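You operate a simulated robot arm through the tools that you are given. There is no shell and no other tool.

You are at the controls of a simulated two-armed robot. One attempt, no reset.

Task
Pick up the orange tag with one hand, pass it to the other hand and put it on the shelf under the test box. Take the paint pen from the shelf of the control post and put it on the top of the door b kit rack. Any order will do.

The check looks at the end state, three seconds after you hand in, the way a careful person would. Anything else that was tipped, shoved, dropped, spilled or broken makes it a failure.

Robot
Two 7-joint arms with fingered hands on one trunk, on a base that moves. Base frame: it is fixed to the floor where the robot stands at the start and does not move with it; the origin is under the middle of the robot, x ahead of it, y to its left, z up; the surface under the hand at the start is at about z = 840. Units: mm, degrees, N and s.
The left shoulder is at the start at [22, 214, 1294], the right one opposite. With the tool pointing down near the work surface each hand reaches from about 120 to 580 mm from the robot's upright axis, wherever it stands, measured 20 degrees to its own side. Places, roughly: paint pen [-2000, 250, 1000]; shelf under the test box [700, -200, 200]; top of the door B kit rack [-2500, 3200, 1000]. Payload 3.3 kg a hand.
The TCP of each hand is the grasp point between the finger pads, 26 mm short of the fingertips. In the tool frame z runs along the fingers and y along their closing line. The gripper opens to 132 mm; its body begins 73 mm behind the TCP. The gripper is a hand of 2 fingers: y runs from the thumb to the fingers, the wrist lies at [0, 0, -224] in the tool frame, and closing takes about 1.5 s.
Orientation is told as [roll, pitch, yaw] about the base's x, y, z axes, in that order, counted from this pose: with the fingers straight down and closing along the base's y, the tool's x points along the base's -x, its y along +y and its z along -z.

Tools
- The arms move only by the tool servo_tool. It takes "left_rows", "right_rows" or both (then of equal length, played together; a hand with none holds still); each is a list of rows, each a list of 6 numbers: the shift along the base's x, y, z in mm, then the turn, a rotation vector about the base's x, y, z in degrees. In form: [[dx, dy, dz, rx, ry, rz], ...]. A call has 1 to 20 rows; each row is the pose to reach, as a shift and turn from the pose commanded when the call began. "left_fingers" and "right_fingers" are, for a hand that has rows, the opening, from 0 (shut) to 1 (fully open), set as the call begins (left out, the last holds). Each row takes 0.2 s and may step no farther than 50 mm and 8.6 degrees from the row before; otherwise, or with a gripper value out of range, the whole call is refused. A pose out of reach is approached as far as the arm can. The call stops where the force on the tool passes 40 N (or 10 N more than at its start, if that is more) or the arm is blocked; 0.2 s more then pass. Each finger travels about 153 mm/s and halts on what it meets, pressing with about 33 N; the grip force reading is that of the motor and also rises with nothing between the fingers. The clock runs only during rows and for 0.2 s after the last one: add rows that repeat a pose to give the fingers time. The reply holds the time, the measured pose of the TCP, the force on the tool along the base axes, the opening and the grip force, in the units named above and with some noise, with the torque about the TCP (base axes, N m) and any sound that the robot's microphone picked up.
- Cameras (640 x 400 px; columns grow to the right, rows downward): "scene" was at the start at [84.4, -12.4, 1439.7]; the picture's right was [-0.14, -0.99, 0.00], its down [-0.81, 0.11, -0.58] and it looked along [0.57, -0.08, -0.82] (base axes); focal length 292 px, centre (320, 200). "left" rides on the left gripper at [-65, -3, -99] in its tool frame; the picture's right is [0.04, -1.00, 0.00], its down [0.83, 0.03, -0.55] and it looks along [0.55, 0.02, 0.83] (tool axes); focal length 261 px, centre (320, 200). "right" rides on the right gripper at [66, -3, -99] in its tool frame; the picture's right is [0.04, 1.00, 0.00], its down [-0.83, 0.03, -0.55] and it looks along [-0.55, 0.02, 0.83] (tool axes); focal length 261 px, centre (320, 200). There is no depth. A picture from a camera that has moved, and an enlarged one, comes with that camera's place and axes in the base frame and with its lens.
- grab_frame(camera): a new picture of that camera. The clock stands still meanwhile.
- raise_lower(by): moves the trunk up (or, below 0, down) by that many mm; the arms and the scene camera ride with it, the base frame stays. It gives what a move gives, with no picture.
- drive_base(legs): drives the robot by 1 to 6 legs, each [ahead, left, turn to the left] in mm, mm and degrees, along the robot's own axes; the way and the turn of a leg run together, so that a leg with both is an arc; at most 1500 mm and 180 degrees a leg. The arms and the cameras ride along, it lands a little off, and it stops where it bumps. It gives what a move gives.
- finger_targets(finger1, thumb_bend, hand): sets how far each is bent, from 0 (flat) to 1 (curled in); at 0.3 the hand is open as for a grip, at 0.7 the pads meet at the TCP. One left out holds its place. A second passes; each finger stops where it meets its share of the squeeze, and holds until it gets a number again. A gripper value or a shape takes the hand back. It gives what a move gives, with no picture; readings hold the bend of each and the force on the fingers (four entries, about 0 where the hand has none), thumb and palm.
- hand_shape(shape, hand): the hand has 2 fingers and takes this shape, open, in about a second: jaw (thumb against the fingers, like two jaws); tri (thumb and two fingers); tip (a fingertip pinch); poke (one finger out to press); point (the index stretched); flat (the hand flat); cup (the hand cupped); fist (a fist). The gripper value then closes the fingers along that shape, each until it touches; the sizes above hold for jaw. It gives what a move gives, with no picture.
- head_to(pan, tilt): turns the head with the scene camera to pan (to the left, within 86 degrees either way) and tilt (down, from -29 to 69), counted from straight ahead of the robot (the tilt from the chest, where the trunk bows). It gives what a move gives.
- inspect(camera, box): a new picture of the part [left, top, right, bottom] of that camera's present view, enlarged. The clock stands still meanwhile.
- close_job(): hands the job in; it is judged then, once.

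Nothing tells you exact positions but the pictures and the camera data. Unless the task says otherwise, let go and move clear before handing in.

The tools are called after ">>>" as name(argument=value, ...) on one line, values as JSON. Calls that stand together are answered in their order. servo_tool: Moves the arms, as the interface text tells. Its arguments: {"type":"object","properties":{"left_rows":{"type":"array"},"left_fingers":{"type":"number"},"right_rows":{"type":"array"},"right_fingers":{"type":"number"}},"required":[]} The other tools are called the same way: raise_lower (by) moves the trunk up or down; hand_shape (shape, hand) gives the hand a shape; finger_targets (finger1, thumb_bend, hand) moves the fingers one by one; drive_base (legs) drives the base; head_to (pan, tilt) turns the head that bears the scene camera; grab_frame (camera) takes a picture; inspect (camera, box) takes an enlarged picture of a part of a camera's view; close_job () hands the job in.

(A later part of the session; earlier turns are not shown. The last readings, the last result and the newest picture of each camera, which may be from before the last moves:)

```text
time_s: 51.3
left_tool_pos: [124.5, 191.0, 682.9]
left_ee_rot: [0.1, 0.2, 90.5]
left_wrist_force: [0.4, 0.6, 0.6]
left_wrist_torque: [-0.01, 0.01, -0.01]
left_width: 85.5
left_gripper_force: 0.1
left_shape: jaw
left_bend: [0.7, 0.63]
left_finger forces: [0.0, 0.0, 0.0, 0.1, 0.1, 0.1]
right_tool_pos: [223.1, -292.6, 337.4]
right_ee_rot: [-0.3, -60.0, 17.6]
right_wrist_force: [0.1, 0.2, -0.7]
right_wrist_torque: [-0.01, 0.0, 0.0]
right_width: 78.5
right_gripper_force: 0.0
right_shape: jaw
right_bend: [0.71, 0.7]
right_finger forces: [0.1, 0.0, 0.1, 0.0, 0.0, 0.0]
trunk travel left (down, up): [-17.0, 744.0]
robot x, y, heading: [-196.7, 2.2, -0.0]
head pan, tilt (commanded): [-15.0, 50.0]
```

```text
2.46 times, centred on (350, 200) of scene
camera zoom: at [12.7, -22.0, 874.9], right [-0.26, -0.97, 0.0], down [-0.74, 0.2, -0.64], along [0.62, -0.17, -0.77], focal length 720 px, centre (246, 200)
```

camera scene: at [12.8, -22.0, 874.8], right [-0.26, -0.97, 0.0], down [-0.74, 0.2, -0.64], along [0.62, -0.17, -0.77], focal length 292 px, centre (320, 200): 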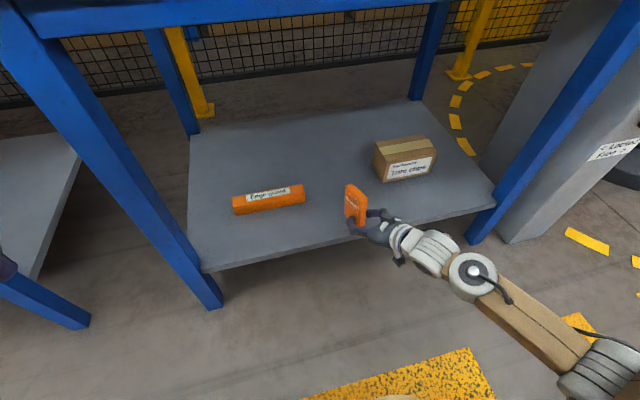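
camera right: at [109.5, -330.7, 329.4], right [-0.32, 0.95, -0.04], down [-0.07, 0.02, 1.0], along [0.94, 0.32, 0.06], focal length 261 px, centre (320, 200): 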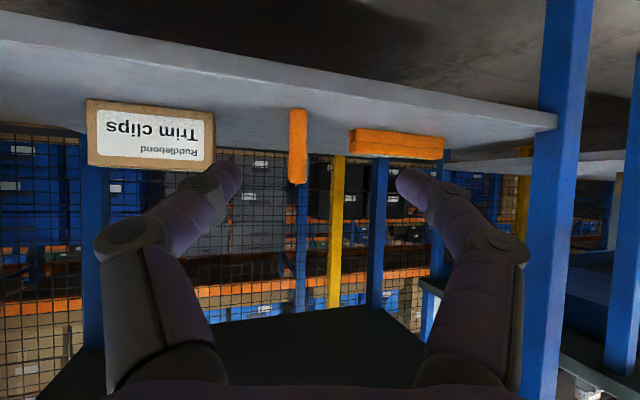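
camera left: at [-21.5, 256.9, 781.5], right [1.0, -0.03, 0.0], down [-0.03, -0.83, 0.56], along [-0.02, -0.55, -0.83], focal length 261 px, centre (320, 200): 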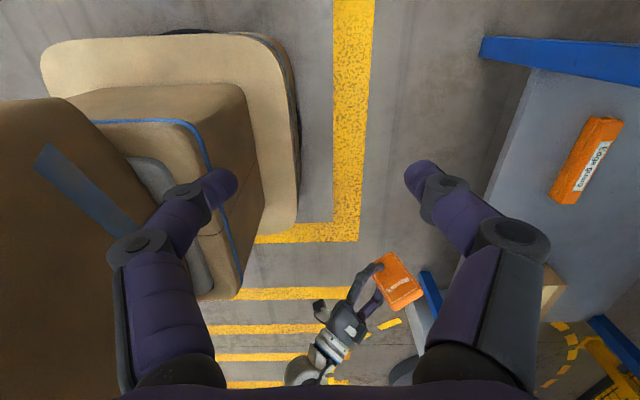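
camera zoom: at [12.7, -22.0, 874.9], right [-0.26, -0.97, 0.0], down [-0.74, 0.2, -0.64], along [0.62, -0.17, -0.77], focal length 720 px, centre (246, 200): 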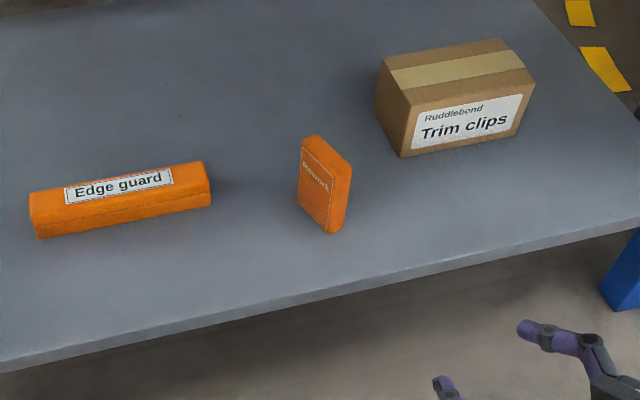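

The tag is placed and standing clear between the edge guard and the clips box. Now for the paint pen: I'll back away from the bench and raise the trunk.

>>> drive_base(legs=[[-300, 0, 0]])

>>> raise_lower(by=558)

>>> head_to(pan=86, tilt=20)

>>> grab_frame(camera="scene")

```text
time_s: 53.4
left_tool_pos: [-176.4, 192.5, 683.0]
left_ee_rot: [-0.1, 0.2, 90.6]
left_wrist_force: [-0.3, 0.2, -0.4]
left_wrist_torque: [-0.02, 0.0, -0.02]
left_width: 85.5
left_gripper_force: 0.1
left_shape: jaw
left_bend: [0.7, 0.63]
left_finger forces: [0.1, 0.0, 0.0, 0.0, 0.0, 0.0]
right_tool_pos: [-76.0, -292.9, 335.2]
right_ee_rot: [0.0, -60.0, 17.8]
right_wrist_force: [-0.2, 0.4, -0.1]
right_wrist_torque: [0.0, 0.0, -0.02]
right_width: 78.8
right_gripper_force: 0.1
right_shape: jaw
right_bend: [0.71, 0.7]
right_finger forces: [0.0, 0.0, 0.0, 0.0, 0.0, 0.0]
trunk travel left (down, up): [-17.0, 744.0]
robot x, y, heading: [-499.5, -0.3, 0.3]
head pan, tilt (commanded): [-15.0, 50.0]
```

```text
refused: 558 is not a number from -400 to 400
```

```text
time_s: 55.1
left_tool_pos: [-175.1, 192.1, 682.7]
left_ee_rot: [0.0, 0.2, 90.6]
left_wrist_force: [-0.7, -1.0, 0.1]
left_wrist_torque: [-0.03, 0.01, 0.0]
left_width: 85.6
left_gripper_force: 0.0
left_shape: jaw
left_bend: [0.7, 0.63]
left_finger forces: [0.1, 0.1, 0.1, 0.0, 0.1, 0.1]
right_tool_pos: [-76.2, -292.1, 335.7]
right_ee_rot: [-0.1, -60.0, 17.7]
right_wrist_force: [0.2, -0.3, -0.2]
right_wrist_torque: [0.01, -0.04, -0.02]
right_width: 78.5
right_gripper_force: 0.1
right_shape: jaw
right_bend: [0.71, 0.7]
right_finger forces: [0.0, 0.0, 0.0, 0.1, 0.0, 0.0]
trunk travel left (down, up): [-17.0, 744.0]
robot x, y, heading: [-498.9, -0.2, 0.0]
head pan, tilt (commanded): [85.9, 20.0]
```

```text
taken
camera scene: at [-355.8, 90.3, 920.5], right [1.0, -0.07, 0.0], down [-0.02, -0.34, -0.94], along [0.06, 0.94, -0.34], focal length 292 px, centre (320, 200)
```

scene: 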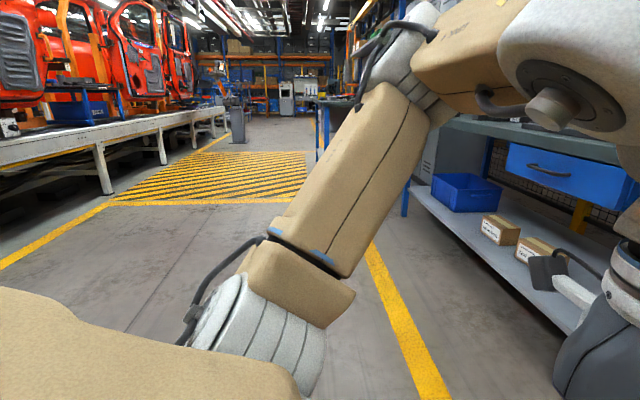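

The trunk move is limited to 400 mm per call, so I'll raise it in two steps.

>>> raise_lower(by=300)

>>> raise_lower(by=258)

>>> grab_frame(camera="scene")

```text
time_s: 58.1
left_tool_pos: [-175.1, 192.6, 984.0]
left_ee_rot: [0.1, 0.1, 90.6]
left_wrist_force: [-0.3, -0.8, -0.7]
left_wrist_torque: [0.02, -0.01, 0.02]
left_width: 85.6
left_gripper_force: 0.1
left_shape: jaw
left_bend: [0.7, 0.63]
left_finger forces: [0.1, 0.0, 0.0, 0.0, 0.1, 0.1]
right_tool_pos: [-74.9, -293.0, 635.7]
right_ee_rot: [-0.1, -59.9, 17.7]
right_wrist_force: [-0.4, -0.4, 0.0]
right_wrist_torque: [0.0, -0.02, 0.0]
right_width: 78.8
right_gripper_force: 0.0
right_shape: jaw
right_bend: [0.71, 0.7]
right_finger forces: [0.0, 0.0, 0.1, 0.0, 0.1, 0.0]
trunk travel left (down, up): [-317.0, 444.0]
robot x, y, heading: [-495.8, -2.1, 0.3]
head pan, tilt (commanded): [85.9, 20.0]
```

```text
time_s: 60.8
left_tool_pos: [-175.2, 191.8, 1241.6]
left_ee_rot: [0.0, 0.1, 90.6]
left_wrist_force: [0.0, 0.5, -0.6]
left_wrist_torque: [0.0, -0.02, 0.01]
left_width: 85.7
left_gripper_force: 0.0
left_shape: jaw
left_bend: [0.7, 0.63]
left_finger forces: [0.0, 0.0, 0.0, 0.0, 0.0, 0.0]
right_tool_pos: [-76.1, -291.8, 894.5]
right_ee_rot: [0.0, -60.0, 17.9]
right_wrist_force: [1.3, 0.3, 0.0]
right_wrist_torque: [-0.03, 0.05, -0.01]
right_width: 78.8
right_gripper_force: 0.2
right_shape: jaw
right_bend: [0.71, 0.7]
right_finger forces: [0.0, 0.0, 0.0, 0.1, 0.0, 0.0]
trunk travel left (down, up): [-575.0, 186.0]
robot x, y, heading: [-501.7, -3.4, 0.3]
head pan, tilt (commanded): [85.9, 20.0]
```

```text
taken
camera scene: at [-480.1, 89.8, 1491.4], right [1.0, -0.07, 0.0], down [-0.02, -0.34, -0.94], along [0.06, 0.94, -0.34], focal length 292 px, centre (320, 200)
```

scene: 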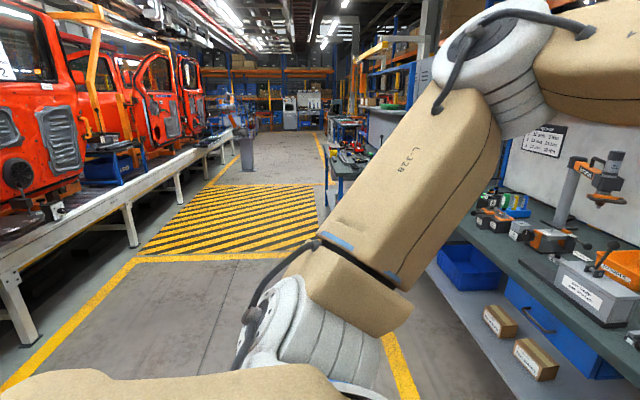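

Trunk is back up. I'll return the right hand to a fingers-down carry pose before turning around.

>>> servo_tool(right_rows=[[0, 0, 30, -2.28, 7.15, 0], [0, 0, 60, -4.56, 14.3, 0], [0, 5, 90, -6.84, 21.4, 0], [0, 10, 120, -9.12, 28.6, 0], [0, 15, 150, -11.4, 35.7, 0], [0, 20, 180, -13.7, 42.9, 0], [0, 25, 210, -16, 50, 0], [0, 30, 235, -18.24, 57.2, 0], [0, 30, 235, -18.24, 57.2, -6], [0, 30, 235, -18.24, 57.2, -6]])

>>> drive_base(legs=[[0, 0, 90]])

>>> grab_frame(camera="scene")

```text
time_s: 63.0
left_tool_pos: [-176.0, 191.1, 1242.2]
left_ee_rot: [0.0, 0.3, 90.6]
left_wrist_force: [0.1, -0.6, 0.8]
left_wrist_torque: [-0.03, -0.02, -0.04]
left_width: 85.5
left_gripper_force: 0.1
left_shape: jaw
left_bend: [0.7, 0.63]
left_finger forces: [0.0, 0.1, 0.0, 0.0, 0.0, 0.0]
right_tool_pos: [-75.2, -262.2, 1129.2]
right_ee_rot: [-2.9, 0.0, 12.6]
right_wrist_force: [-0.7, 0.5, -0.1]
right_wrist_torque: [0.0, 0.0, -0.02]
right_width: 78.7
right_gripper_force: 0.1
right_shape: jaw
right_bend: [0.71, 0.7]
right_finger forces: [0.1, 0.0, 0.0, 0.0, 0.0, 0.0]
trunk travel left (down, up): [-575.0, 186.0]
robot x, y, heading: [-499.2, -0.1, 0.3]
head pan, tilt (commanded): [85.9, 20.0]
```

```text
time_s: 67.2
left_tool_pos: [-691.6, 323.5, 1241.7]
left_ee_rot: [0.0, 0.3, -179.5]
left_wrist_force: [-0.2, 0.1, -0.6]
left_wrist_torque: [-0.03, -0.02, 0.01]
left_width: 85.6
left_gripper_force: 0.1
left_shape: jaw
left_bend: [0.7, 0.63]
left_finger forces: [0.1, 0.0, 0.0, 0.1, 0.1, 0.0]
right_tool_pos: [-235.7, 420.7, 1128.5]
right_ee_rot: [-3.0, -0.1, 102.6]
right_wrist_force: [0.1, 0.5, 0.0]
right_wrist_torque: [-0.04, -0.02, 0.02]
right_width: 78.8
right_gripper_force: 0.0
right_shape: jaw
right_bend: [0.71, 0.7]
right_finger forces: [0.0, 0.1, 0.1, 0.0, 0.0, 0.0]
trunk travel left (down, up): [-575.0, 186.0]
robot x, y, heading: [-498.4, -1.2, 89.9]
head pan, tilt (commanded): [85.9, 20.0]
```

```text
taken
camera scene: at [-592.0, 16.1, 1491.5], right [0.07, 1.0, 0.0], down [0.34, -0.02, -0.94], along [-0.94, 0.07, -0.34], focal length 292 px, centre (320, 200)
```

scene: 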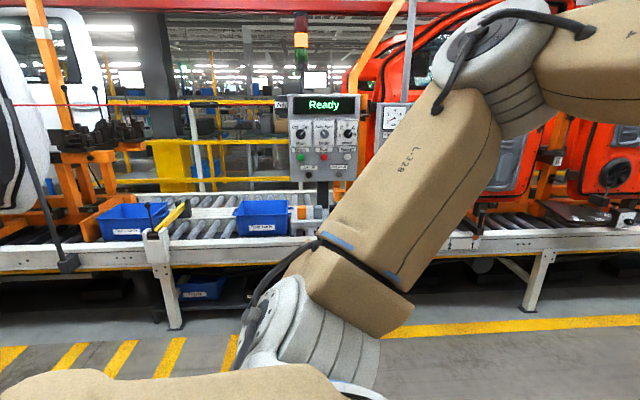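

I can see the control post with a "Ready" panel behind a conveyor. I'll turn the remaining 90° to face it.

>>> drive_base(legs=[[0, 0, 90]])

>>> head_to(pan=10, tilt=25)

>>> grab_frame(camera="scene")

```text
time_s: 71.4
left_tool_pos: [-821.3, -194.4, 1241.0]
left_ee_rot: [0.0, 0.2, -89.2]
left_wrist_force: [-0.4, -1.1, 0.1]
left_wrist_torque: [0.04, -0.02, 0.06]
left_width: 85.5
left_gripper_force: 0.0
left_shape: jaw
left_bend: [0.7, 0.63]
left_finger forces: [0.1, 0.1, 0.0, 0.1, 0.0, 0.0]
right_tool_pos: [-922.3, 260.0, 1129.9]
right_ee_rot: [-2.9, -0.1, -166.9]
right_wrist_force: [0.0, -0.1, -0.7]
right_wrist_torque: [0.01, -0.02, 0.0]
right_width: 78.9
right_gripper_force: 0.0
right_shape: jaw
right_bend: [0.71, 0.7]
right_finger forces: [0.0, 0.0, 0.0, 0.1, 0.1, 0.1]
trunk travel left (down, up): [-575.0, 186.0]
robot x, y, heading: [-497.1, 1.3, -179.5]
head pan, tilt (commanded): [85.9, 20.0]
```

```text
time_s: 72.9
left_tool_pos: [-820.5, -194.4, 1241.5]
left_ee_rot: [0.0, 0.2, -89.2]
left_wrist_force: [-0.9, -0.2, 0.5]
left_wrist_torque: [-0.01, 0.0, 0.01]
left_width: 85.7
left_gripper_force: 0.1
left_shape: jaw
left_bend: [0.7, 0.63]
left_finger forces: [0.0, 0.0, 0.0, 0.0, 0.0, 0.1]
right_tool_pos: [-922.1, 260.1, 1129.0]
right_ee_rot: [-3.0, 0.0, -167.0]
right_wrist_force: [0.5, -0.4, -0.6]
right_wrist_torque: [0.0, 0.01, 0.01]
right_width: 79.0
right_gripper_force: 0.1
right_shape: jaw
right_bend: [0.71, 0.7]
right_finger forces: [0.1, 0.0, 0.1, 0.1, 0.0, 0.0]
trunk travel left (down, up): [-575.0, 186.0]
robot x, y, heading: [-499.9, 0.0, -179.6]
head pan, tilt (commanded): [10.0, 25.0]
```

```text
taken
camera scene: at [-602.3, -19.8, 1483.4], right [-0.18, 0.98, 0.0], down [0.42, 0.08, -0.91], along [-0.89, -0.16, -0.42], focal length 292 px, centre (320, 200)
```

scene: 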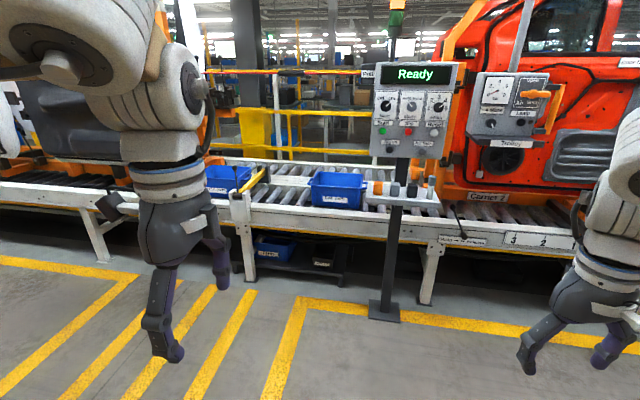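

>>> inspect(camera="scene", box=[340, 140, 480, 240])

>>> inspect(camera="scene", box=[280, 40, 600, 340])

```text
4.00 times, centred on (410, 190) of scene
camera zoom: at [-602.3, -19.8, 1483.4], right [-0.18, 0.98, 0.0], down [0.42, 0.08, -0.91], along [-0.89, -0.16, -0.42], focal length 1169 px, centre (-40, 240)
```

zoom: 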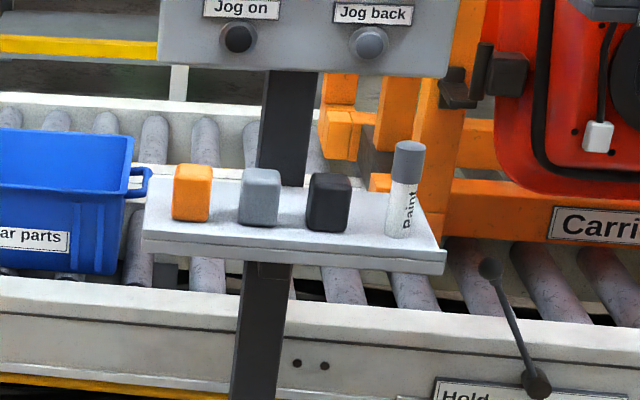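

```text
1.33 times, centred on (440, 190) of scene
camera zoom: at [-602.3, -19.8, 1483.4], right [-0.18, 0.98, 0.0], down [0.42, 0.08, -0.91], along [-0.89, -0.16, -0.42], focal length 390 px, centre (160, 213)
```

zoom: 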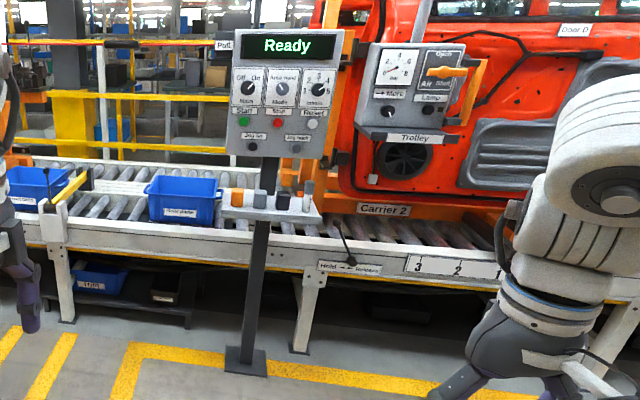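

The paint pen stands upright at the right end of the post's shelf (about x −1950, y 270, bottom z≈896), under the overhanging control panel and near a black block. I'll drive closer for a better look.

>>> drive_base(legs=[[650, -70, 0]])

>>> head_to(pan=-8, tilt=28)

>>> grab_frame(camera="scene")

>>> grab_frame(camera="right")

```text
time_s: 76.5
left_tool_pos: [-1471.1, -126.0, 1241.6]
left_ee_rot: [0.1, 0.1, -89.4]
left_wrist_force: [-0.8, 0.3, 0.0]
left_wrist_torque: [-0.01, -0.04, 0.02]
left_width: 85.5
left_gripper_force: 0.1
left_shape: jaw
left_bend: [0.7, 0.63]
left_finger forces: [0.0, 0.1, 0.0, 0.1, 0.0, 0.0]
right_tool_pos: [-1571.5, 329.0, 1128.7]
right_ee_rot: [-2.9, 0.0, -167.2]
right_wrist_force: [0.0, -0.1, -1.3]
right_wrist_torque: [0.01, 0.0, 0.01]
right_width: 78.8
right_gripper_force: 0.1
right_shape: jaw
right_bend: [0.71, 0.7]
right_finger forces: [0.0, 0.0, 0.1, 0.0, 0.0, 0.1]
trunk travel left (down, up): [-575.0, 186.0]
robot x, y, heading: [-1149.1, 65.9, -179.9]
head pan, tilt (commanded): [10.0, 25.0]
```

```text
time_s: 77.3
left_tool_pos: [-1471.0, -126.5, 1241.1]
left_ee_rot: [0.0, 0.2, -89.4]
left_wrist_force: [0.2, 0.4, 1.0]
left_wrist_torque: [0.03, 0.01, 0.02]
left_width: 85.7
left_gripper_force: 0.0
left_shape: jaw
left_bend: [0.7, 0.63]
left_finger forces: [0.0, 0.0, 0.1, 0.0, 0.0, 0.1]
right_tool_pos: [-1570.2, 327.9, 1128.9]
right_ee_rot: [-2.8, 0.0, -167.1]
right_wrist_force: [-0.4, -0.1, 0.4]
right_wrist_torque: [-0.02, 0.04, -0.01]
right_width: 78.8
right_gripper_force: 0.1
right_shape: jaw
right_bend: [0.71, 0.7]
right_finger forces: [0.0, 0.1, 0.1, 0.1, 0.0, 0.1]
trunk travel left (down, up): [-575.0, 186.0]
robot x, y, heading: [-1146.5, 65.3, -180.0]
head pan, tilt (commanded): [-8.0, 28.0]
```

```text
taken
camera scene: at [-1250.2, 76.2, 1478.6], right [0.14, 0.99, 0.0], down [0.47, -0.06, -0.88], along [-0.87, 0.12, -0.47], focal length 292 px, centre (320, 200)
```

scene: 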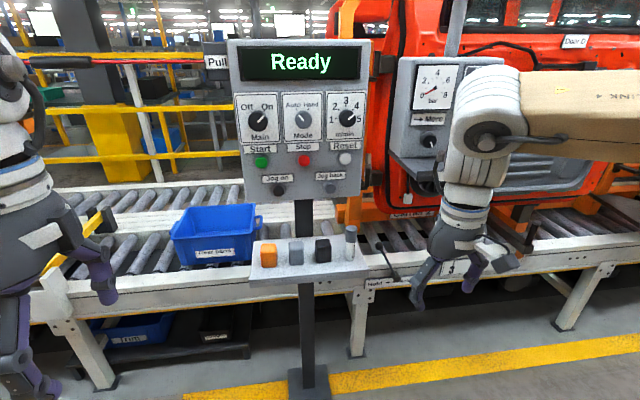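

```text
taken
camera right: at [-1507.6, 340.3, 1228.2], right [0.26, -0.96, -0.05], down [-0.8, -0.24, 0.55], along [-0.54, -0.1, -0.83], focal length 261 px, centre (320, 200)
```

right: 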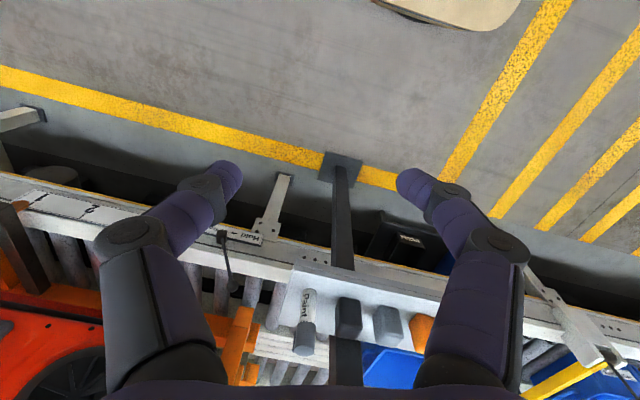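

Good views of the pen from two cameras. Zooming in on both to triangulate.

>>> inspect(camera="scene", box=[240, 170, 400, 290])

>>> inspect(camera="right", box=[260, 240, 440, 390])

>>> inspect(camera="scene", box=[220, 30, 480, 240])

```text
3.33 times, centred on (320, 230) of scene
camera zoom: at [-1250.2, 76.2, 1478.6], right [0.14, 0.99, 0.0], down [0.47, -0.06, -0.88], along [-0.87, 0.12, -0.47], focal length 974 px, centre (320, 100)
```

zoom: 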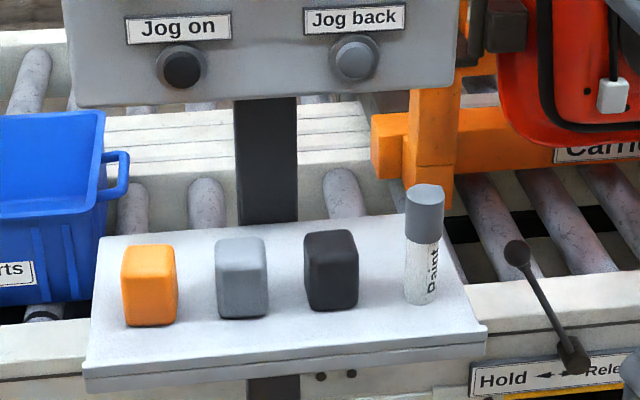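

```text
2.67 times, centred on (350, 315) of right
camera zoom: at [-1507.6, 340.3, 1228.2], right [0.26, -0.96, -0.05], down [-0.8, -0.24, 0.55], along [-0.54, -0.1, -0.83], focal length 695 px, centre (240, -107)
```

zoom: 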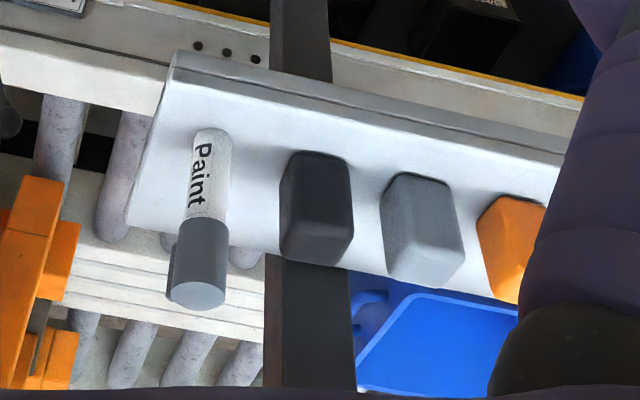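

```text
1.90 times, centred on (350, 135) of scene
camera zoom: at [-1250.2, 76.2, 1478.6], right [0.14, 0.99, 0.0], down [0.47, -0.06, -0.88], along [-0.87, 0.12, -0.47], focal length 557 px, centre (263, 324)
```

zoom: 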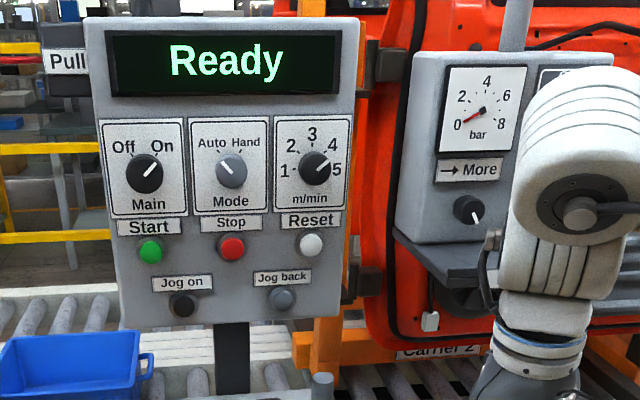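

The pen is at about (−1936, 264), z 896–1011, ~32 mm diameter. The panel's front face is at x≈−1976 (bottom z≈1092) and the black block's edge at y≈205. I'll grip the pen from the front with the right hand pitched about 35° below horizontal, so first I drive 187 mm closer.

>>> drive_base(legs=[[187, 0, 0]])

>>> servo_tool(right_rows=[[0, -10, 0, -1.4, 0, -6.5], [0, -20, 0, -2.8, 0, -12.9], [0, -20, 0, -2.8, 0, -12.9]])

>>> grab_frame(camera="scene")

```text
time_s: 78.9
left_tool_pos: [-1662.4, -126.7, 1241.2]
left_ee_rot: [0.1, 0.2, -89.3]
left_wrist_force: [-0.3, 0.5, 0.1]
left_wrist_torque: [-0.01, -0.03, 0.0]
left_width: 85.3
left_gripper_force: 0.0
left_shape: jaw
left_bend: [0.7, 0.63]
left_finger forces: [0.0, 0.0, 0.0, 0.1, 0.0, 0.0]
right_tool_pos: [-1760.6, 327.5, 1128.8]
right_ee_rot: [-2.8, 0.0, -167.2]
right_wrist_force: [0.2, -0.3, 0.7]
right_wrist_torque: [-0.01, -0.01, -0.01]
right_width: 79.1
right_gripper_force: 0.0
right_shape: jaw
right_bend: [0.71, 0.7]
right_finger forces: [0.0, 0.0, 0.0, 0.0, 0.0, 0.1]
trunk travel left (down, up): [-575.0, 186.0]
robot x, y, heading: [-1340.6, 64.3, -180.1]
head pan, tilt (commanded): [-8.0, 28.0]
```

```text
time_s: 79.7
left_tool_pos: [-1659.9, -127.0, 1241.2]
left_ee_rot: [0.0, 0.2, -89.3]
left_wrist_force: [0.1, -0.4, 0.9]
left_wrist_torque: [-0.02, -0.03, -0.01]
left_width: 85.5
left_gripper_force: 0.1
left_shape: jaw
left_bend: [0.7, 0.63]
left_finger forces: [0.1, 0.0, 0.0, 0.0, 0.0, 0.1]
right_tool_pos: [-1758.8, 307.2, 1129.4]
right_ee_rot: [-0.2, -0.3, 179.8]
right_wrist_force: [0.5, -0.4, 0.2]
right_wrist_torque: [0.02, -0.01, -0.01]
right_width: 78.7
right_gripper_force: 0.0
right_shape: jaw
right_bend: [0.71, 0.7]
right_finger forces: [0.1, 0.0, 0.0, 0.0, 0.0, 0.1]
trunk travel left (down, up): [-575.0, 186.0]
robot x, y, heading: [-1335.5, 66.1, -179.8]
head pan, tilt (commanded): [-8.0, 28.0]
```

```text
taken
camera scene: at [-1439.3, 75.7, 1478.6], right [0.14, 0.99, 0.0], down [0.47, -0.06, -0.88], along [-0.87, 0.12, -0.47], focal length 292 px, centre (320, 200)
```

scene: 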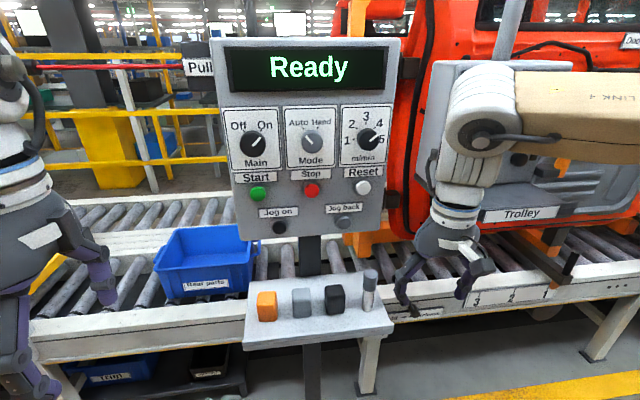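

Now I'll pitch the right hand to point forward and down toward the pen, ending about 120 mm short of it.

>>> servo_tool(right_rows=[[0, -6, -10, 0, 7.9, 0], [0, -12, -20, 0, 15.8, 0], [-5, -18, -35, 0, 23.6, 0], [-15, -24, -50, 0, 31.4, 0], [-30, -30, -65, 0, 39.3, 0], [-45, -36, -80, 0, 47.2, 0], [-60, -43, -95, 0, 55, 0], [-77, -43, -99, 0, 55, 0], [-77, -43, -99, 0, 55, 0]])

>>> grab_frame(camera="scene")

>>> grab_frame(camera="right")

```text
time_s: 81.7
left_tool_pos: [-1660.0, -128.1, 1242.9]
left_ee_rot: [0.1, 0.1, -89.4]
left_wrist_force: [0.2, -0.8, -0.3]
left_wrist_torque: [-0.02, 0.0, 0.02]
left_width: 85.6
left_gripper_force: 0.0
left_shape: jaw
left_bend: [0.7, 0.63]
left_finger forces: [0.1, 0.1, 0.0, 0.1, 0.0, 0.1]
right_tool_pos: [-1837.8, 264.2, 1029.7]
right_ee_rot: [0.0, -55.4, 179.9]
right_wrist_force: [0.4, -1.0, 0.2]
right_wrist_torque: [0.02, 0.02, -0.02]
right_width: 78.9
right_gripper_force: 0.1
right_shape: jaw
right_bend: [0.71, 0.7]
right_finger forces: [0.0, 0.0, 0.0, 0.0, 0.1, 0.0]
trunk travel left (down, up): [-575.0, 186.0]
robot x, y, heading: [-1338.7, 61.5, -179.8]
head pan, tilt (commanded): [-8.0, 28.0]
```

```text
taken
camera scene: at [-1439.5, 75.1, 1478.6], right [0.14, 0.99, 0.0], down [0.47, -0.06, -0.88], along [-0.87, 0.12, -0.47], focal length 292 px, centre (320, 200)
```

scene: 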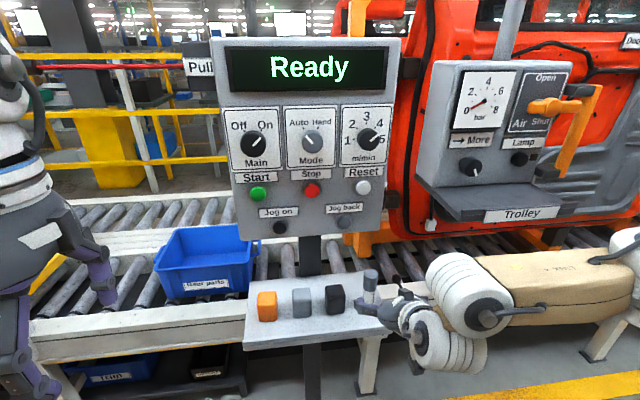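

```text
taken
camera right: at [-1719.6, 267.0, 1031.9], right [0.02, -1.0, -0.03], down [-0.02, -0.03, 1.0], along [-1.0, -0.02, -0.02], focal length 261 px, centre (320, 200)
```

right: 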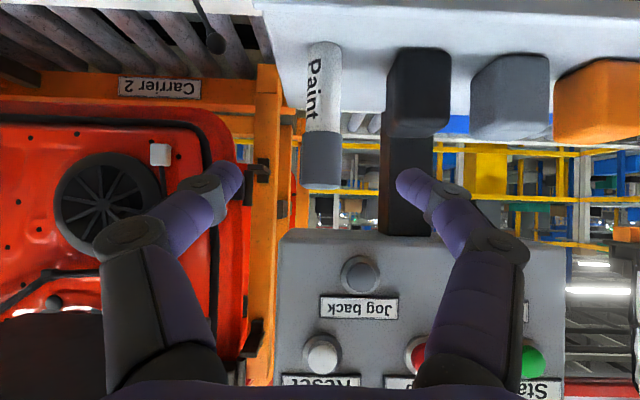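

The view is well centred: pen at y≈263, block edge at y≈207. I'll narrow the fingers to about 53 mm, biased 2 mm away from the block, and move half way.

>>> servo_tool(right_rows=[[0, 1, 0, 0, 0, 0], [0, 1, 0, 0, 0, 0], [-15, 1.5, -10.5, 0, 0, 0], [-35, 2, -24.5, 0, 0, 0], [-50, 2, -35, 0, 0, 0], [-50, 2, -35, 0, 0, 0]], right_fingers=0.4)

>>> grab_frame(camera="right")

>>> inspect(camera="scene", box=[240, 220, 480, 380])

```text
time_s: 83.1
left_tool_pos: [-1658.7, -127.5, 1241.3]
left_ee_rot: [-0.1, 0.2, -89.4]
left_wrist_force: [-0.6, 0.2, -0.6]
left_wrist_torque: [0.01, -0.01, -0.02]
left_width: 85.5
left_gripper_force: 0.0
left_shape: jaw
left_bend: [0.7, 0.63]
left_finger forces: [0.0, 0.0, 0.0, 0.1, 0.1, 0.0]
right_tool_pos: [-1885.6, 266.6, 996.0]
right_ee_rot: [0.1, -55.3, 179.7]
right_wrist_force: [-0.1, 0.2, 0.2]
right_wrist_torque: [-0.02, 0.02, -0.02]
right_width: 53.0
right_gripper_force: 0.0
right_shape: jaw
right_bend: [0.73, 0.7]
right_finger forces: [0.1, 0.0, 0.0, 0.1, 0.1, 0.1]
trunk travel left (down, up): [-575.0, 186.0]
robot x, y, heading: [-1337.3, 64.4, -179.8]
head pan, tilt (commanded): [-8.0, 28.0]
```

```text
taken
camera right: at [-1769.2, 269.0, 998.0], right [0.02, -1.0, -0.03], down [-0.02, -0.03, 1.0], along [-1.0, -0.02, -0.02], focal length 261 px, centre (320, 200)
```

right: 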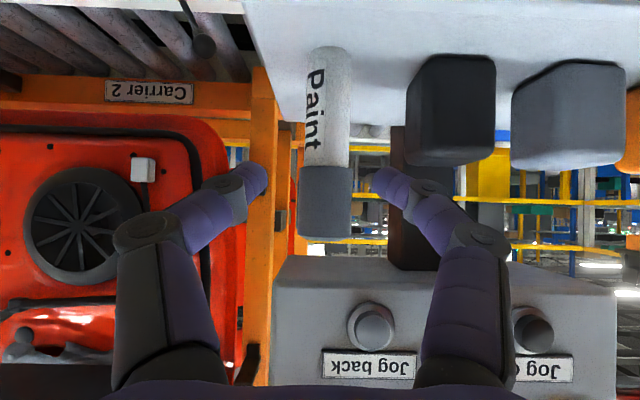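

```text
2.50 times, centred on (360, 300) of scene
camera zoom: at [-1439.4, 75.5, 1478.6], right [0.14, 0.99, 0.0], down [0.47, -0.06, -0.88], along [-0.87, 0.12, -0.47], focal length 731 px, centre (220, -50)
```

zoom: 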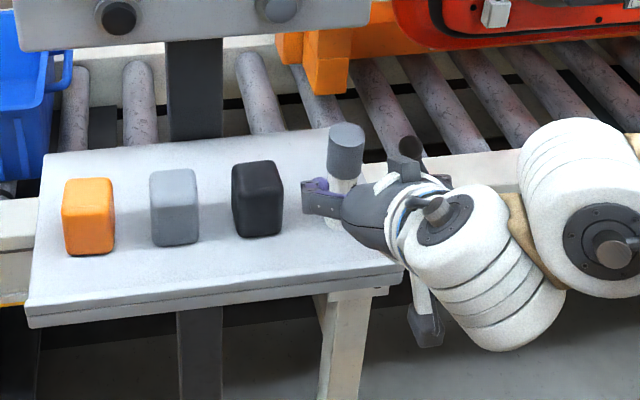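

Fingers straddle the pen line with margin on both sides. Moving in the remaining 60 mm.

>>> servo_tool(right_rows=[[-15, -1, -10.5, 0, 0, 0], [-30, -1.5, -21, 0, 0, 0], [-42, -1.5, -29.5, 0, 0, 0], [-50, -1.5, -35, 0, 0, 0], [-50, -1.5, -35, 0, 0, 0]])

>>> grab_frame(camera="right")

>>> inspect(camera="scene", box=[240, 220, 480, 380])

```text
time_s: 84.3
left_tool_pos: [-1659.0, -127.6, 1240.0]
left_ee_rot: [0.0, 0.2, -89.5]
left_wrist_force: [0.4, -0.6, 0.4]
left_wrist_torque: [0.04, 0.04, 0.0]
left_width: 85.7
left_gripper_force: 0.1
left_shape: jaw
left_bend: [0.7, 0.63]
left_finger forces: [0.0, 0.0, 0.1, 0.1, 0.0, 0.1]
right_tool_pos: [-1936.3, 264.5, 959.5]
right_ee_rot: [0.1, -55.3, 179.9]
right_wrist_force: [-0.3, -0.3, -0.6]
right_wrist_torque: [0.01, 0.01, -0.02]
right_width: 52.6
right_gripper_force: 0.0
right_shape: jaw
right_bend: [0.73, 0.7]
right_finger forces: [0.1, 0.1, 0.0, 0.0, 0.0, 0.0]
trunk travel left (down, up): [-575.0, 186.0]
robot x, y, heading: [-1336.1, 68.0, -179.7]
head pan, tilt (commanded): [-8.0, 28.0]
```

```text
taken
camera right: at [-1819.5, 267.3, 962.4], right [0.02, -1.0, -0.03], down [-0.02, -0.03, 1.0], along [-1.0, -0.02, -0.02], focal length 261 px, centre (320, 200)
```

right: 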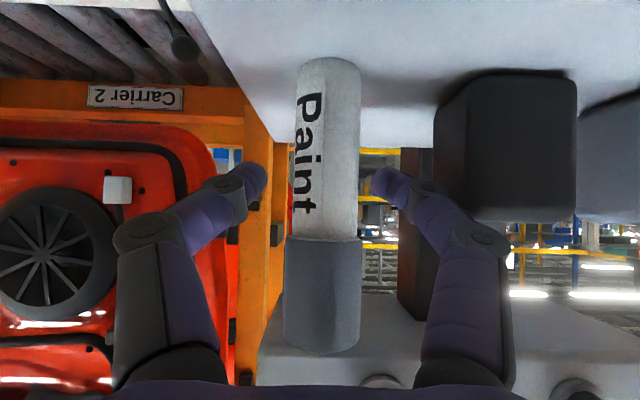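

```text
2.50 times, centred on (360, 300) of scene
camera zoom: at [-1439.5, 75.8, 1478.6], right [0.14, 0.99, 0.0], down [0.47, -0.06, -0.88], along [-0.87, 0.12, -0.47], focal length 731 px, centre (220, -50)
```

zoom: 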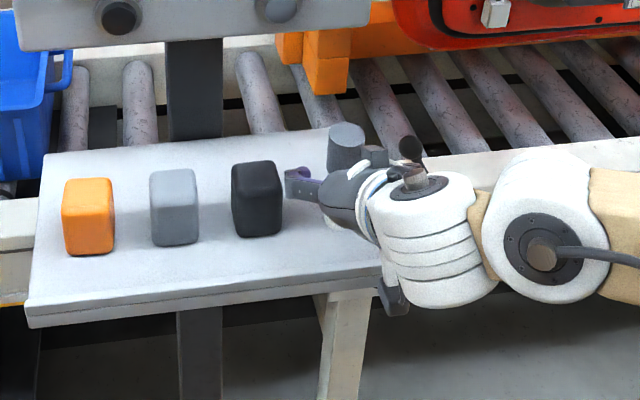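

The pen sits between the pads with the grip just below the cap. I'll centre by 2 mm, go 4 mm deeper, and close.

>>> servo_tool(right_rows=[[-4, -2, -1, 0, 0, 0], [-4, -2, -1, 0, 0, 0]])

>>> servo_tool(right_rows=[[0, 0, 0, 0, 0, 0], [0, 0, 0, 0, 0, 0], [0, 0, 0, 0, 0, 0], [0, 0, 0, 0, 0, 0], [0, 0, 0, 0, 0, 0], [0, 0, 0, 0, 0, 0]], right_fingers=0)

>>> grab_frame(camera="right")

```text
time_s: 84.9
left_tool_pos: [-1659.8, -127.8, 1240.5]
left_ee_rot: [0.0, 0.1, -89.5]
left_wrist_force: [0.5, -1.5, 0.5]
left_wrist_torque: [-0.01, -0.02, 0.0]
left_width: 85.1
left_gripper_force: 0.0
left_shape: jaw
left_bend: [0.7, 0.63]
left_finger forces: [0.0, 0.0, 0.0, 0.1, 0.0, 0.0]
right_tool_pos: [-1940.3, 263.2, 958.6]
right_ee_rot: [0.1, -55.3, 179.8]
right_wrist_force: [-0.1, 0.2, 0.2]
right_wrist_torque: [-0.01, 0.0, 0.02]
right_width: 53.0
right_gripper_force: 0.1
right_shape: jaw
right_bend: [0.73, 0.7]
right_finger forces: [0.4, 0.0, 0.0, 0.0, 0.0, 0.0]
trunk travel left (down, up): [-575.0, 186.0]
robot x, y, heading: [-1331.9, 66.4, -179.7]
head pan, tilt (commanded): [-8.0, 28.0]
```

```text
time_s: 86.3
left_tool_pos: [-1660.0, -128.0, 1241.0]
left_ee_rot: [0.1, 0.2, -89.4]
left_wrist_force: [0.3, 0.0, 0.6]
left_wrist_torque: [0.03, 0.03, 0.01]
left_width: 85.7
left_gripper_force: 0.0
left_shape: jaw
left_bend: [0.7, 0.63]
left_finger forces: [0.1, 0.0, 0.0, 0.1, 0.0, 0.0]
right_tool_pos: [-1940.0, 263.2, 959.1]
right_ee_rot: [0.2, -55.3, 179.7]
right_wrist_force: [0.1, 0.1, -0.5]
right_wrist_torque: [-0.01, -0.01, -0.01]
right_width: 0.0
right_gripper_force: 33.0
right_shape: jaw
right_bend: [0.63, 0.7]
right_finger forces: [1.1, 0.1, 0.2, 0.0, 1.2, 0.0]
trunk travel left (down, up): [-575.0, 186.0]
robot x, y, heading: [-1338.1, 63.2, -179.7]
head pan, tilt (commanded): [-8.0, 28.0]
```

```text
taken
camera right: at [-1823.4, 265.5, 961.7], right [0.02, -1.0, -0.03], down [-0.02, -0.03, 1.0], along [-1.0, -0.02, -0.02], focal length 261 px, centre (320, 200)
```

right: 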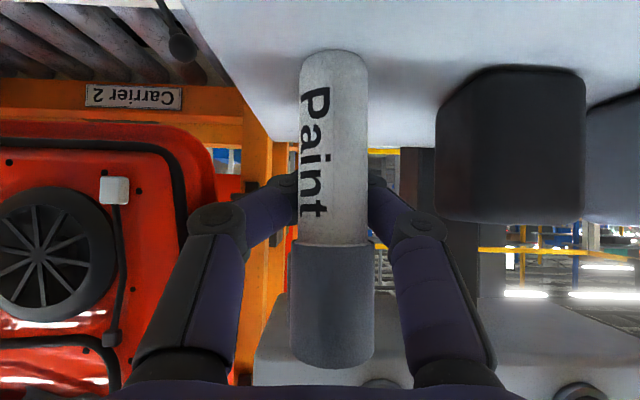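

The width reads 0, so the fingers seem to have closed behind the pen rather than on it. I'll check from the head camera before doing anything.

>>> inspect(camera="scene", box=[300, 240, 440, 350])

>>> inspect(camera="right", box=[240, 40, 440, 380])

```text
3.64 times, centred on (370, 295) of scene
camera zoom: at [-1439.6, 75.7, 1478.6], right [0.14, 0.99, 0.0], down [0.47, -0.06, -0.88], along [-0.87, 0.12, -0.47], focal length 1063 px, centre (138, -146)
```

zoom: 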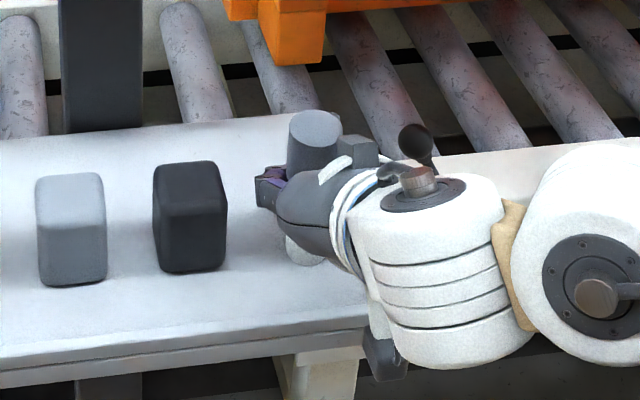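

```text
1.18 times, centred on (340, 210) of right
camera zoom: at [-1823.4, 265.5, 961.7], right [0.02, -1.0, -0.03], down [-0.02, -0.03, 1.0], along [-1.0, -0.02, -0.02], focal length 307 px, centre (296, 188)
```

zoom: 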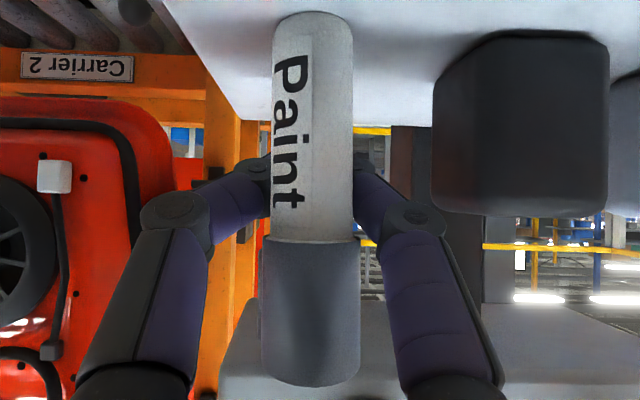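

By comparing the cap's apparent size across pictures, the pen is really at x≈−1915, so the pads closed about 20 mm beyond it. The pen is still upright; I'll reopen to the same gap and check.

>>> servo_tool(right_rows=[[0, 0, 0, 0, 0, 0], [0, 0, 0, 0, 0, 0], [0, 0, 0, 0, 0, 0], [0, 0, 0, 0, 0, 0]], right_fingers=0.4)

>>> grab_frame(camera="right")

>>> inspect(camera="scene", box=[300, 240, 440, 350])

```text
time_s: 87.3
left_tool_pos: [-1660.2, -127.2, 1241.7]
left_ee_rot: [0.0, 0.2, -89.4]
left_wrist_force: [0.3, 1.1, -0.1]
left_wrist_torque: [0.03, -0.01, 0.03]
left_width: 85.8
left_gripper_force: 0.0
left_shape: jaw
left_bend: [0.7, 0.63]
left_finger forces: [0.1, 0.0, 0.1, 0.0, 0.0, 0.0]
right_tool_pos: [-1940.5, 263.4, 959.5]
right_ee_rot: [0.1, -55.3, 179.8]
right_wrist_force: [0.6, 0.1, 0.1]
right_wrist_torque: [0.02, 0.01, 0.02]
right_width: 52.0
right_gripper_force: 0.1
right_shape: jaw
right_bend: [0.73, 0.7]
right_finger forces: [0.1, 0.0, 0.0, 0.0, 0.0, 0.0]
trunk travel left (down, up): [-575.0, 186.0]
robot x, y, heading: [-1336.9, 63.7, -179.6]
head pan, tilt (commanded): [-8.0, 28.0]
```

```text
taken
camera right: at [-1823.4, 265.5, 961.8], right [0.02, -1.0, -0.03], down [-0.02, -0.03, 1.0], along [-1.0, -0.02, -0.02], focal length 261 px, centre (320, 200)
```

right: 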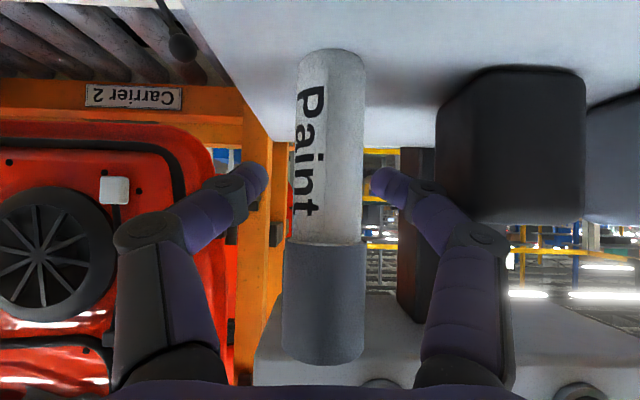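

```text
3.64 times, centred on (370, 295) of scene
camera zoom: at [-1439.6, 75.7, 1478.6], right [0.14, 0.99, 0.0], down [0.47, -0.06, -0.88], along [-0.87, 0.12, -0.47], focal length 1063 px, centre (138, -146)
```

zoom: 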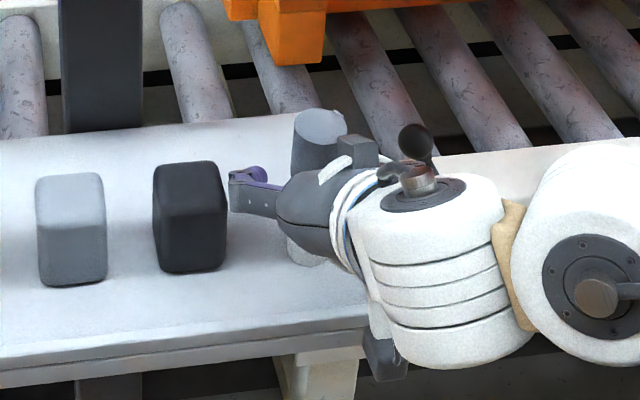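

The pen is still standing. I'll pull back 25 mm so the pads line up with it, centre by 2 mm, then close again.

>>> servo_tool(right_rows=[[10, -1, 0, 0, 0, 0], [20, -2, 0, 0, 0, 0], [25, -2, 0, 0, 0, 0], [25, -2, 0, 0, 0, 0]])

>>> grab_frame(camera="right")

```text
time_s: 88.3
left_tool_pos: [-1660.4, -126.5, 1241.6]
left_ee_rot: [0.0, 0.3, -89.4]
left_wrist_force: [1.1, -0.5, -0.2]
left_wrist_torque: [0.01, 0.01, 0.0]
left_width: 85.6
left_gripper_force: 0.0
left_shape: jaw
left_bend: [0.7, 0.63]
left_finger forces: [0.1, 0.1, 0.0, 0.0, 0.1, 0.0]
right_tool_pos: [-1915.7, 261.0, 958.6]
right_ee_rot: [0.2, -55.4, 179.8]
right_wrist_force: [0.7, -0.7, 0.5]
right_wrist_torque: [-0.01, -0.05, 0.02]
right_width: 52.2
right_gripper_force: 0.0
right_shape: jaw
right_bend: [0.73, 0.7]
right_finger forces: [0.0, 0.0, 0.0, 0.0, 0.0, 0.0]
trunk travel left (down, up): [-575.0, 186.0]
robot x, y, heading: [-1336.6, 65.2, -180.0]
head pan, tilt (commanded): [-8.0, 28.0]
```

```text
taken
camera right: at [-1798.5, 263.5, 961.5], right [0.02, -1.0, -0.03], down [-0.02, -0.03, 1.0], along [-1.0, -0.02, -0.02], focal length 261 px, centre (320, 200)
```

right: 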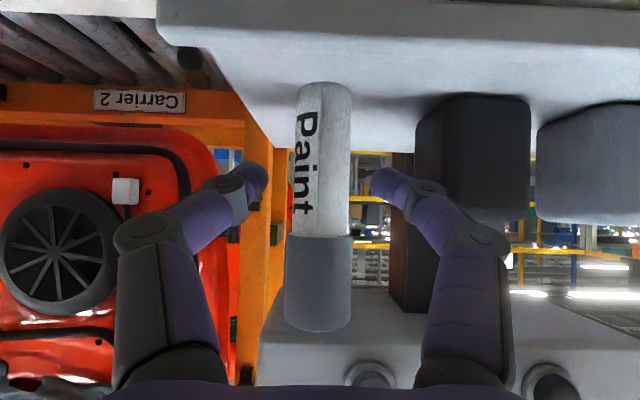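

The cap-size fit puts the pen at x≈−1917, y≈260, matching the TCP now. Closing.

>>> servo_tool(right_rows=[[0, 0, 0, 0, 0, 0], [0, 0, 0, 0, 0, 0], [0, 0, 0, 0, 0, 0], [0, 0, 0, 0, 0, 0], [0, 0, 0, 0, 0, 0]], right_fingers=0)

>>> grab_frame(camera="right")

>>> inspect(camera="scene", box=[300, 240, 440, 350])

```text
time_s: 89.5
left_tool_pos: [-1658.9, -127.1, 1241.3]
left_ee_rot: [-0.1, 0.2, -89.4]
left_wrist_force: [-0.5, 0.1, 0.4]
left_wrist_torque: [0.0, -0.03, 0.0]
left_width: 85.7
left_gripper_force: 0.1
left_shape: jaw
left_bend: [0.7, 0.63]
left_finger forces: [0.1, 0.0, 0.0, 0.0, 0.0, 0.0]
right_tool_pos: [-1914.8, 261.9, 959.5]
right_ee_rot: [0.1, -55.3, 179.8]
right_wrist_force: [-0.4, 0.5, -0.3]
right_wrist_torque: [0.02, 0.01, 0.03]
right_width: 23.4
right_gripper_force: 33.1
right_shape: jaw
right_bend: [0.73, 0.7]
right_finger forces: [29.8, 0.0, 0.0, 0.1, 29.2, 0.1]
trunk travel left (down, up): [-575.0, 186.0]
robot x, y, heading: [-1336.7, 66.8, -179.6]
head pan, tilt (commanded): [-8.0, 28.0]
```

```text
taken
camera right: at [-1798.6, 263.5, 961.6], right [0.02, -1.0, -0.03], down [-0.02, -0.03, 1.0], along [-1.0, -0.02, -0.02], focal length 261 px, centre (320, 200)
```

right: 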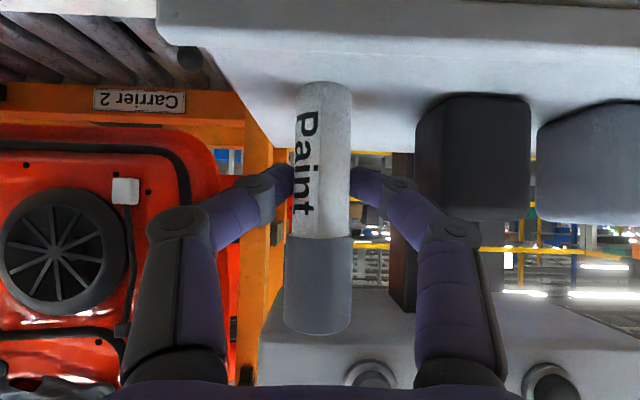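

```text
3.64 times, centred on (370, 295) of scene
camera zoom: at [-1439.6, 75.7, 1478.6], right [0.14, 0.99, 0.0], down [0.47, -0.06, -0.88], along [-0.87, 0.12, -0.47], focal length 1063 px, centre (138, -146)
```

zoom: 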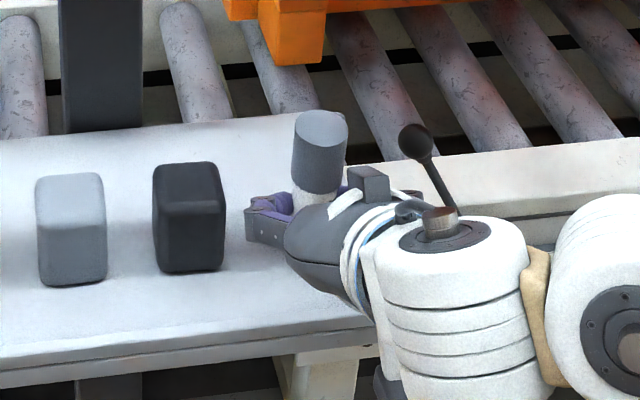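

Firm grip now (23 mm, 29 N per side). Lifting a little, then backing away from the panel.

>>> servo_tool(right_rows=[[0, 0, 10, 0, 0, 0], [2, 0, 25, 0, 0, 0], [10, 0, 40, 0, 0, 0], [35, 0, 50, 0, 0, 0], [70, 0, 60, 0, 0, 0], [105, 0, 70, 0, 0, 0], [130, 0, 80, 0, 0, 0], [130, 0, 80, 0, 0, 0]])

>>> grab_frame(camera="right")

>>> grab_frame(camera="scene")

```text
time_s: 91.3
left_tool_pos: [-1660.2, -127.9, 1241.2]
left_ee_rot: [0.0, 0.2, -89.4]
left_wrist_force: [1.2, 0.7, -0.3]
left_wrist_torque: [0.01, -0.04, 0.0]
left_width: 85.7
left_gripper_force: 0.2
left_shape: jaw
left_bend: [0.7, 0.63]
left_finger forces: [0.0, 0.1, 0.0, 0.1, 0.0, 0.0]
right_tool_pos: [-1785.0, 262.6, 1038.1]
right_ee_rot: [0.1, -55.4, 179.9]
right_wrist_force: [-1.3, 0.0, -0.6]
right_wrist_torque: [-0.03, 0.0, -0.01]
right_width: 23.1
right_gripper_force: 32.7
right_shape: jaw
right_bend: [0.73, 0.71]
right_finger forces: [29.7, 0.0, 0.0, 0.1, 29.2, 0.1]
trunk travel left (down, up): [-575.0, 186.0]
robot x, y, heading: [-1339.5, 66.2, -180.0]
head pan, tilt (commanded): [-8.0, 28.0]
```

```text
taken
camera right: at [-1669.2, 264.3, 1041.6], right [0.02, -1.0, -0.03], down [-0.02, -0.03, 1.0], along [-1.0, -0.02, -0.02], focal length 261 px, centre (320, 200)
```

right: 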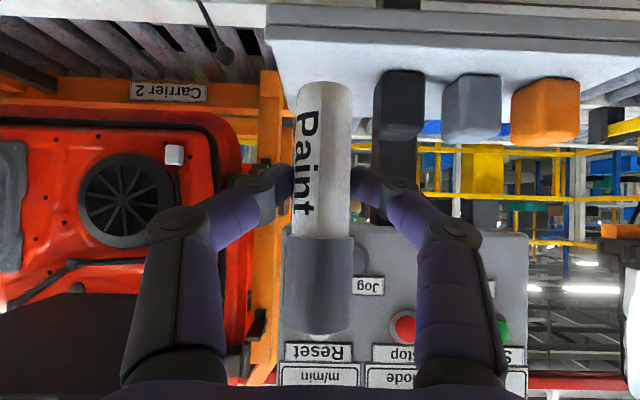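

```text
taken
camera scene: at [-1440.0, 75.8, 1478.6], right [0.14, 0.99, 0.0], down [0.47, -0.06, -0.88], along [-0.87, 0.12, -0.47], focal length 292 px, centre (320, 200)
```

scene: 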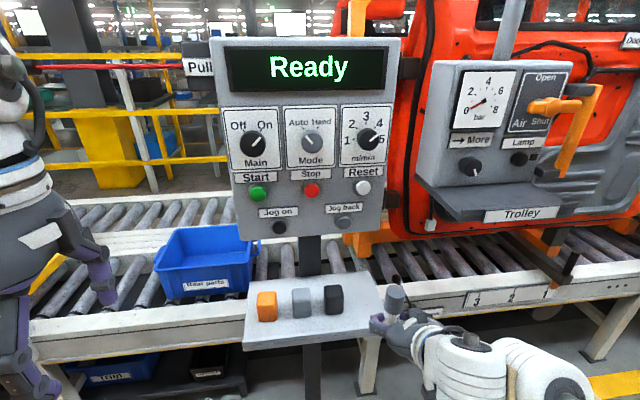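

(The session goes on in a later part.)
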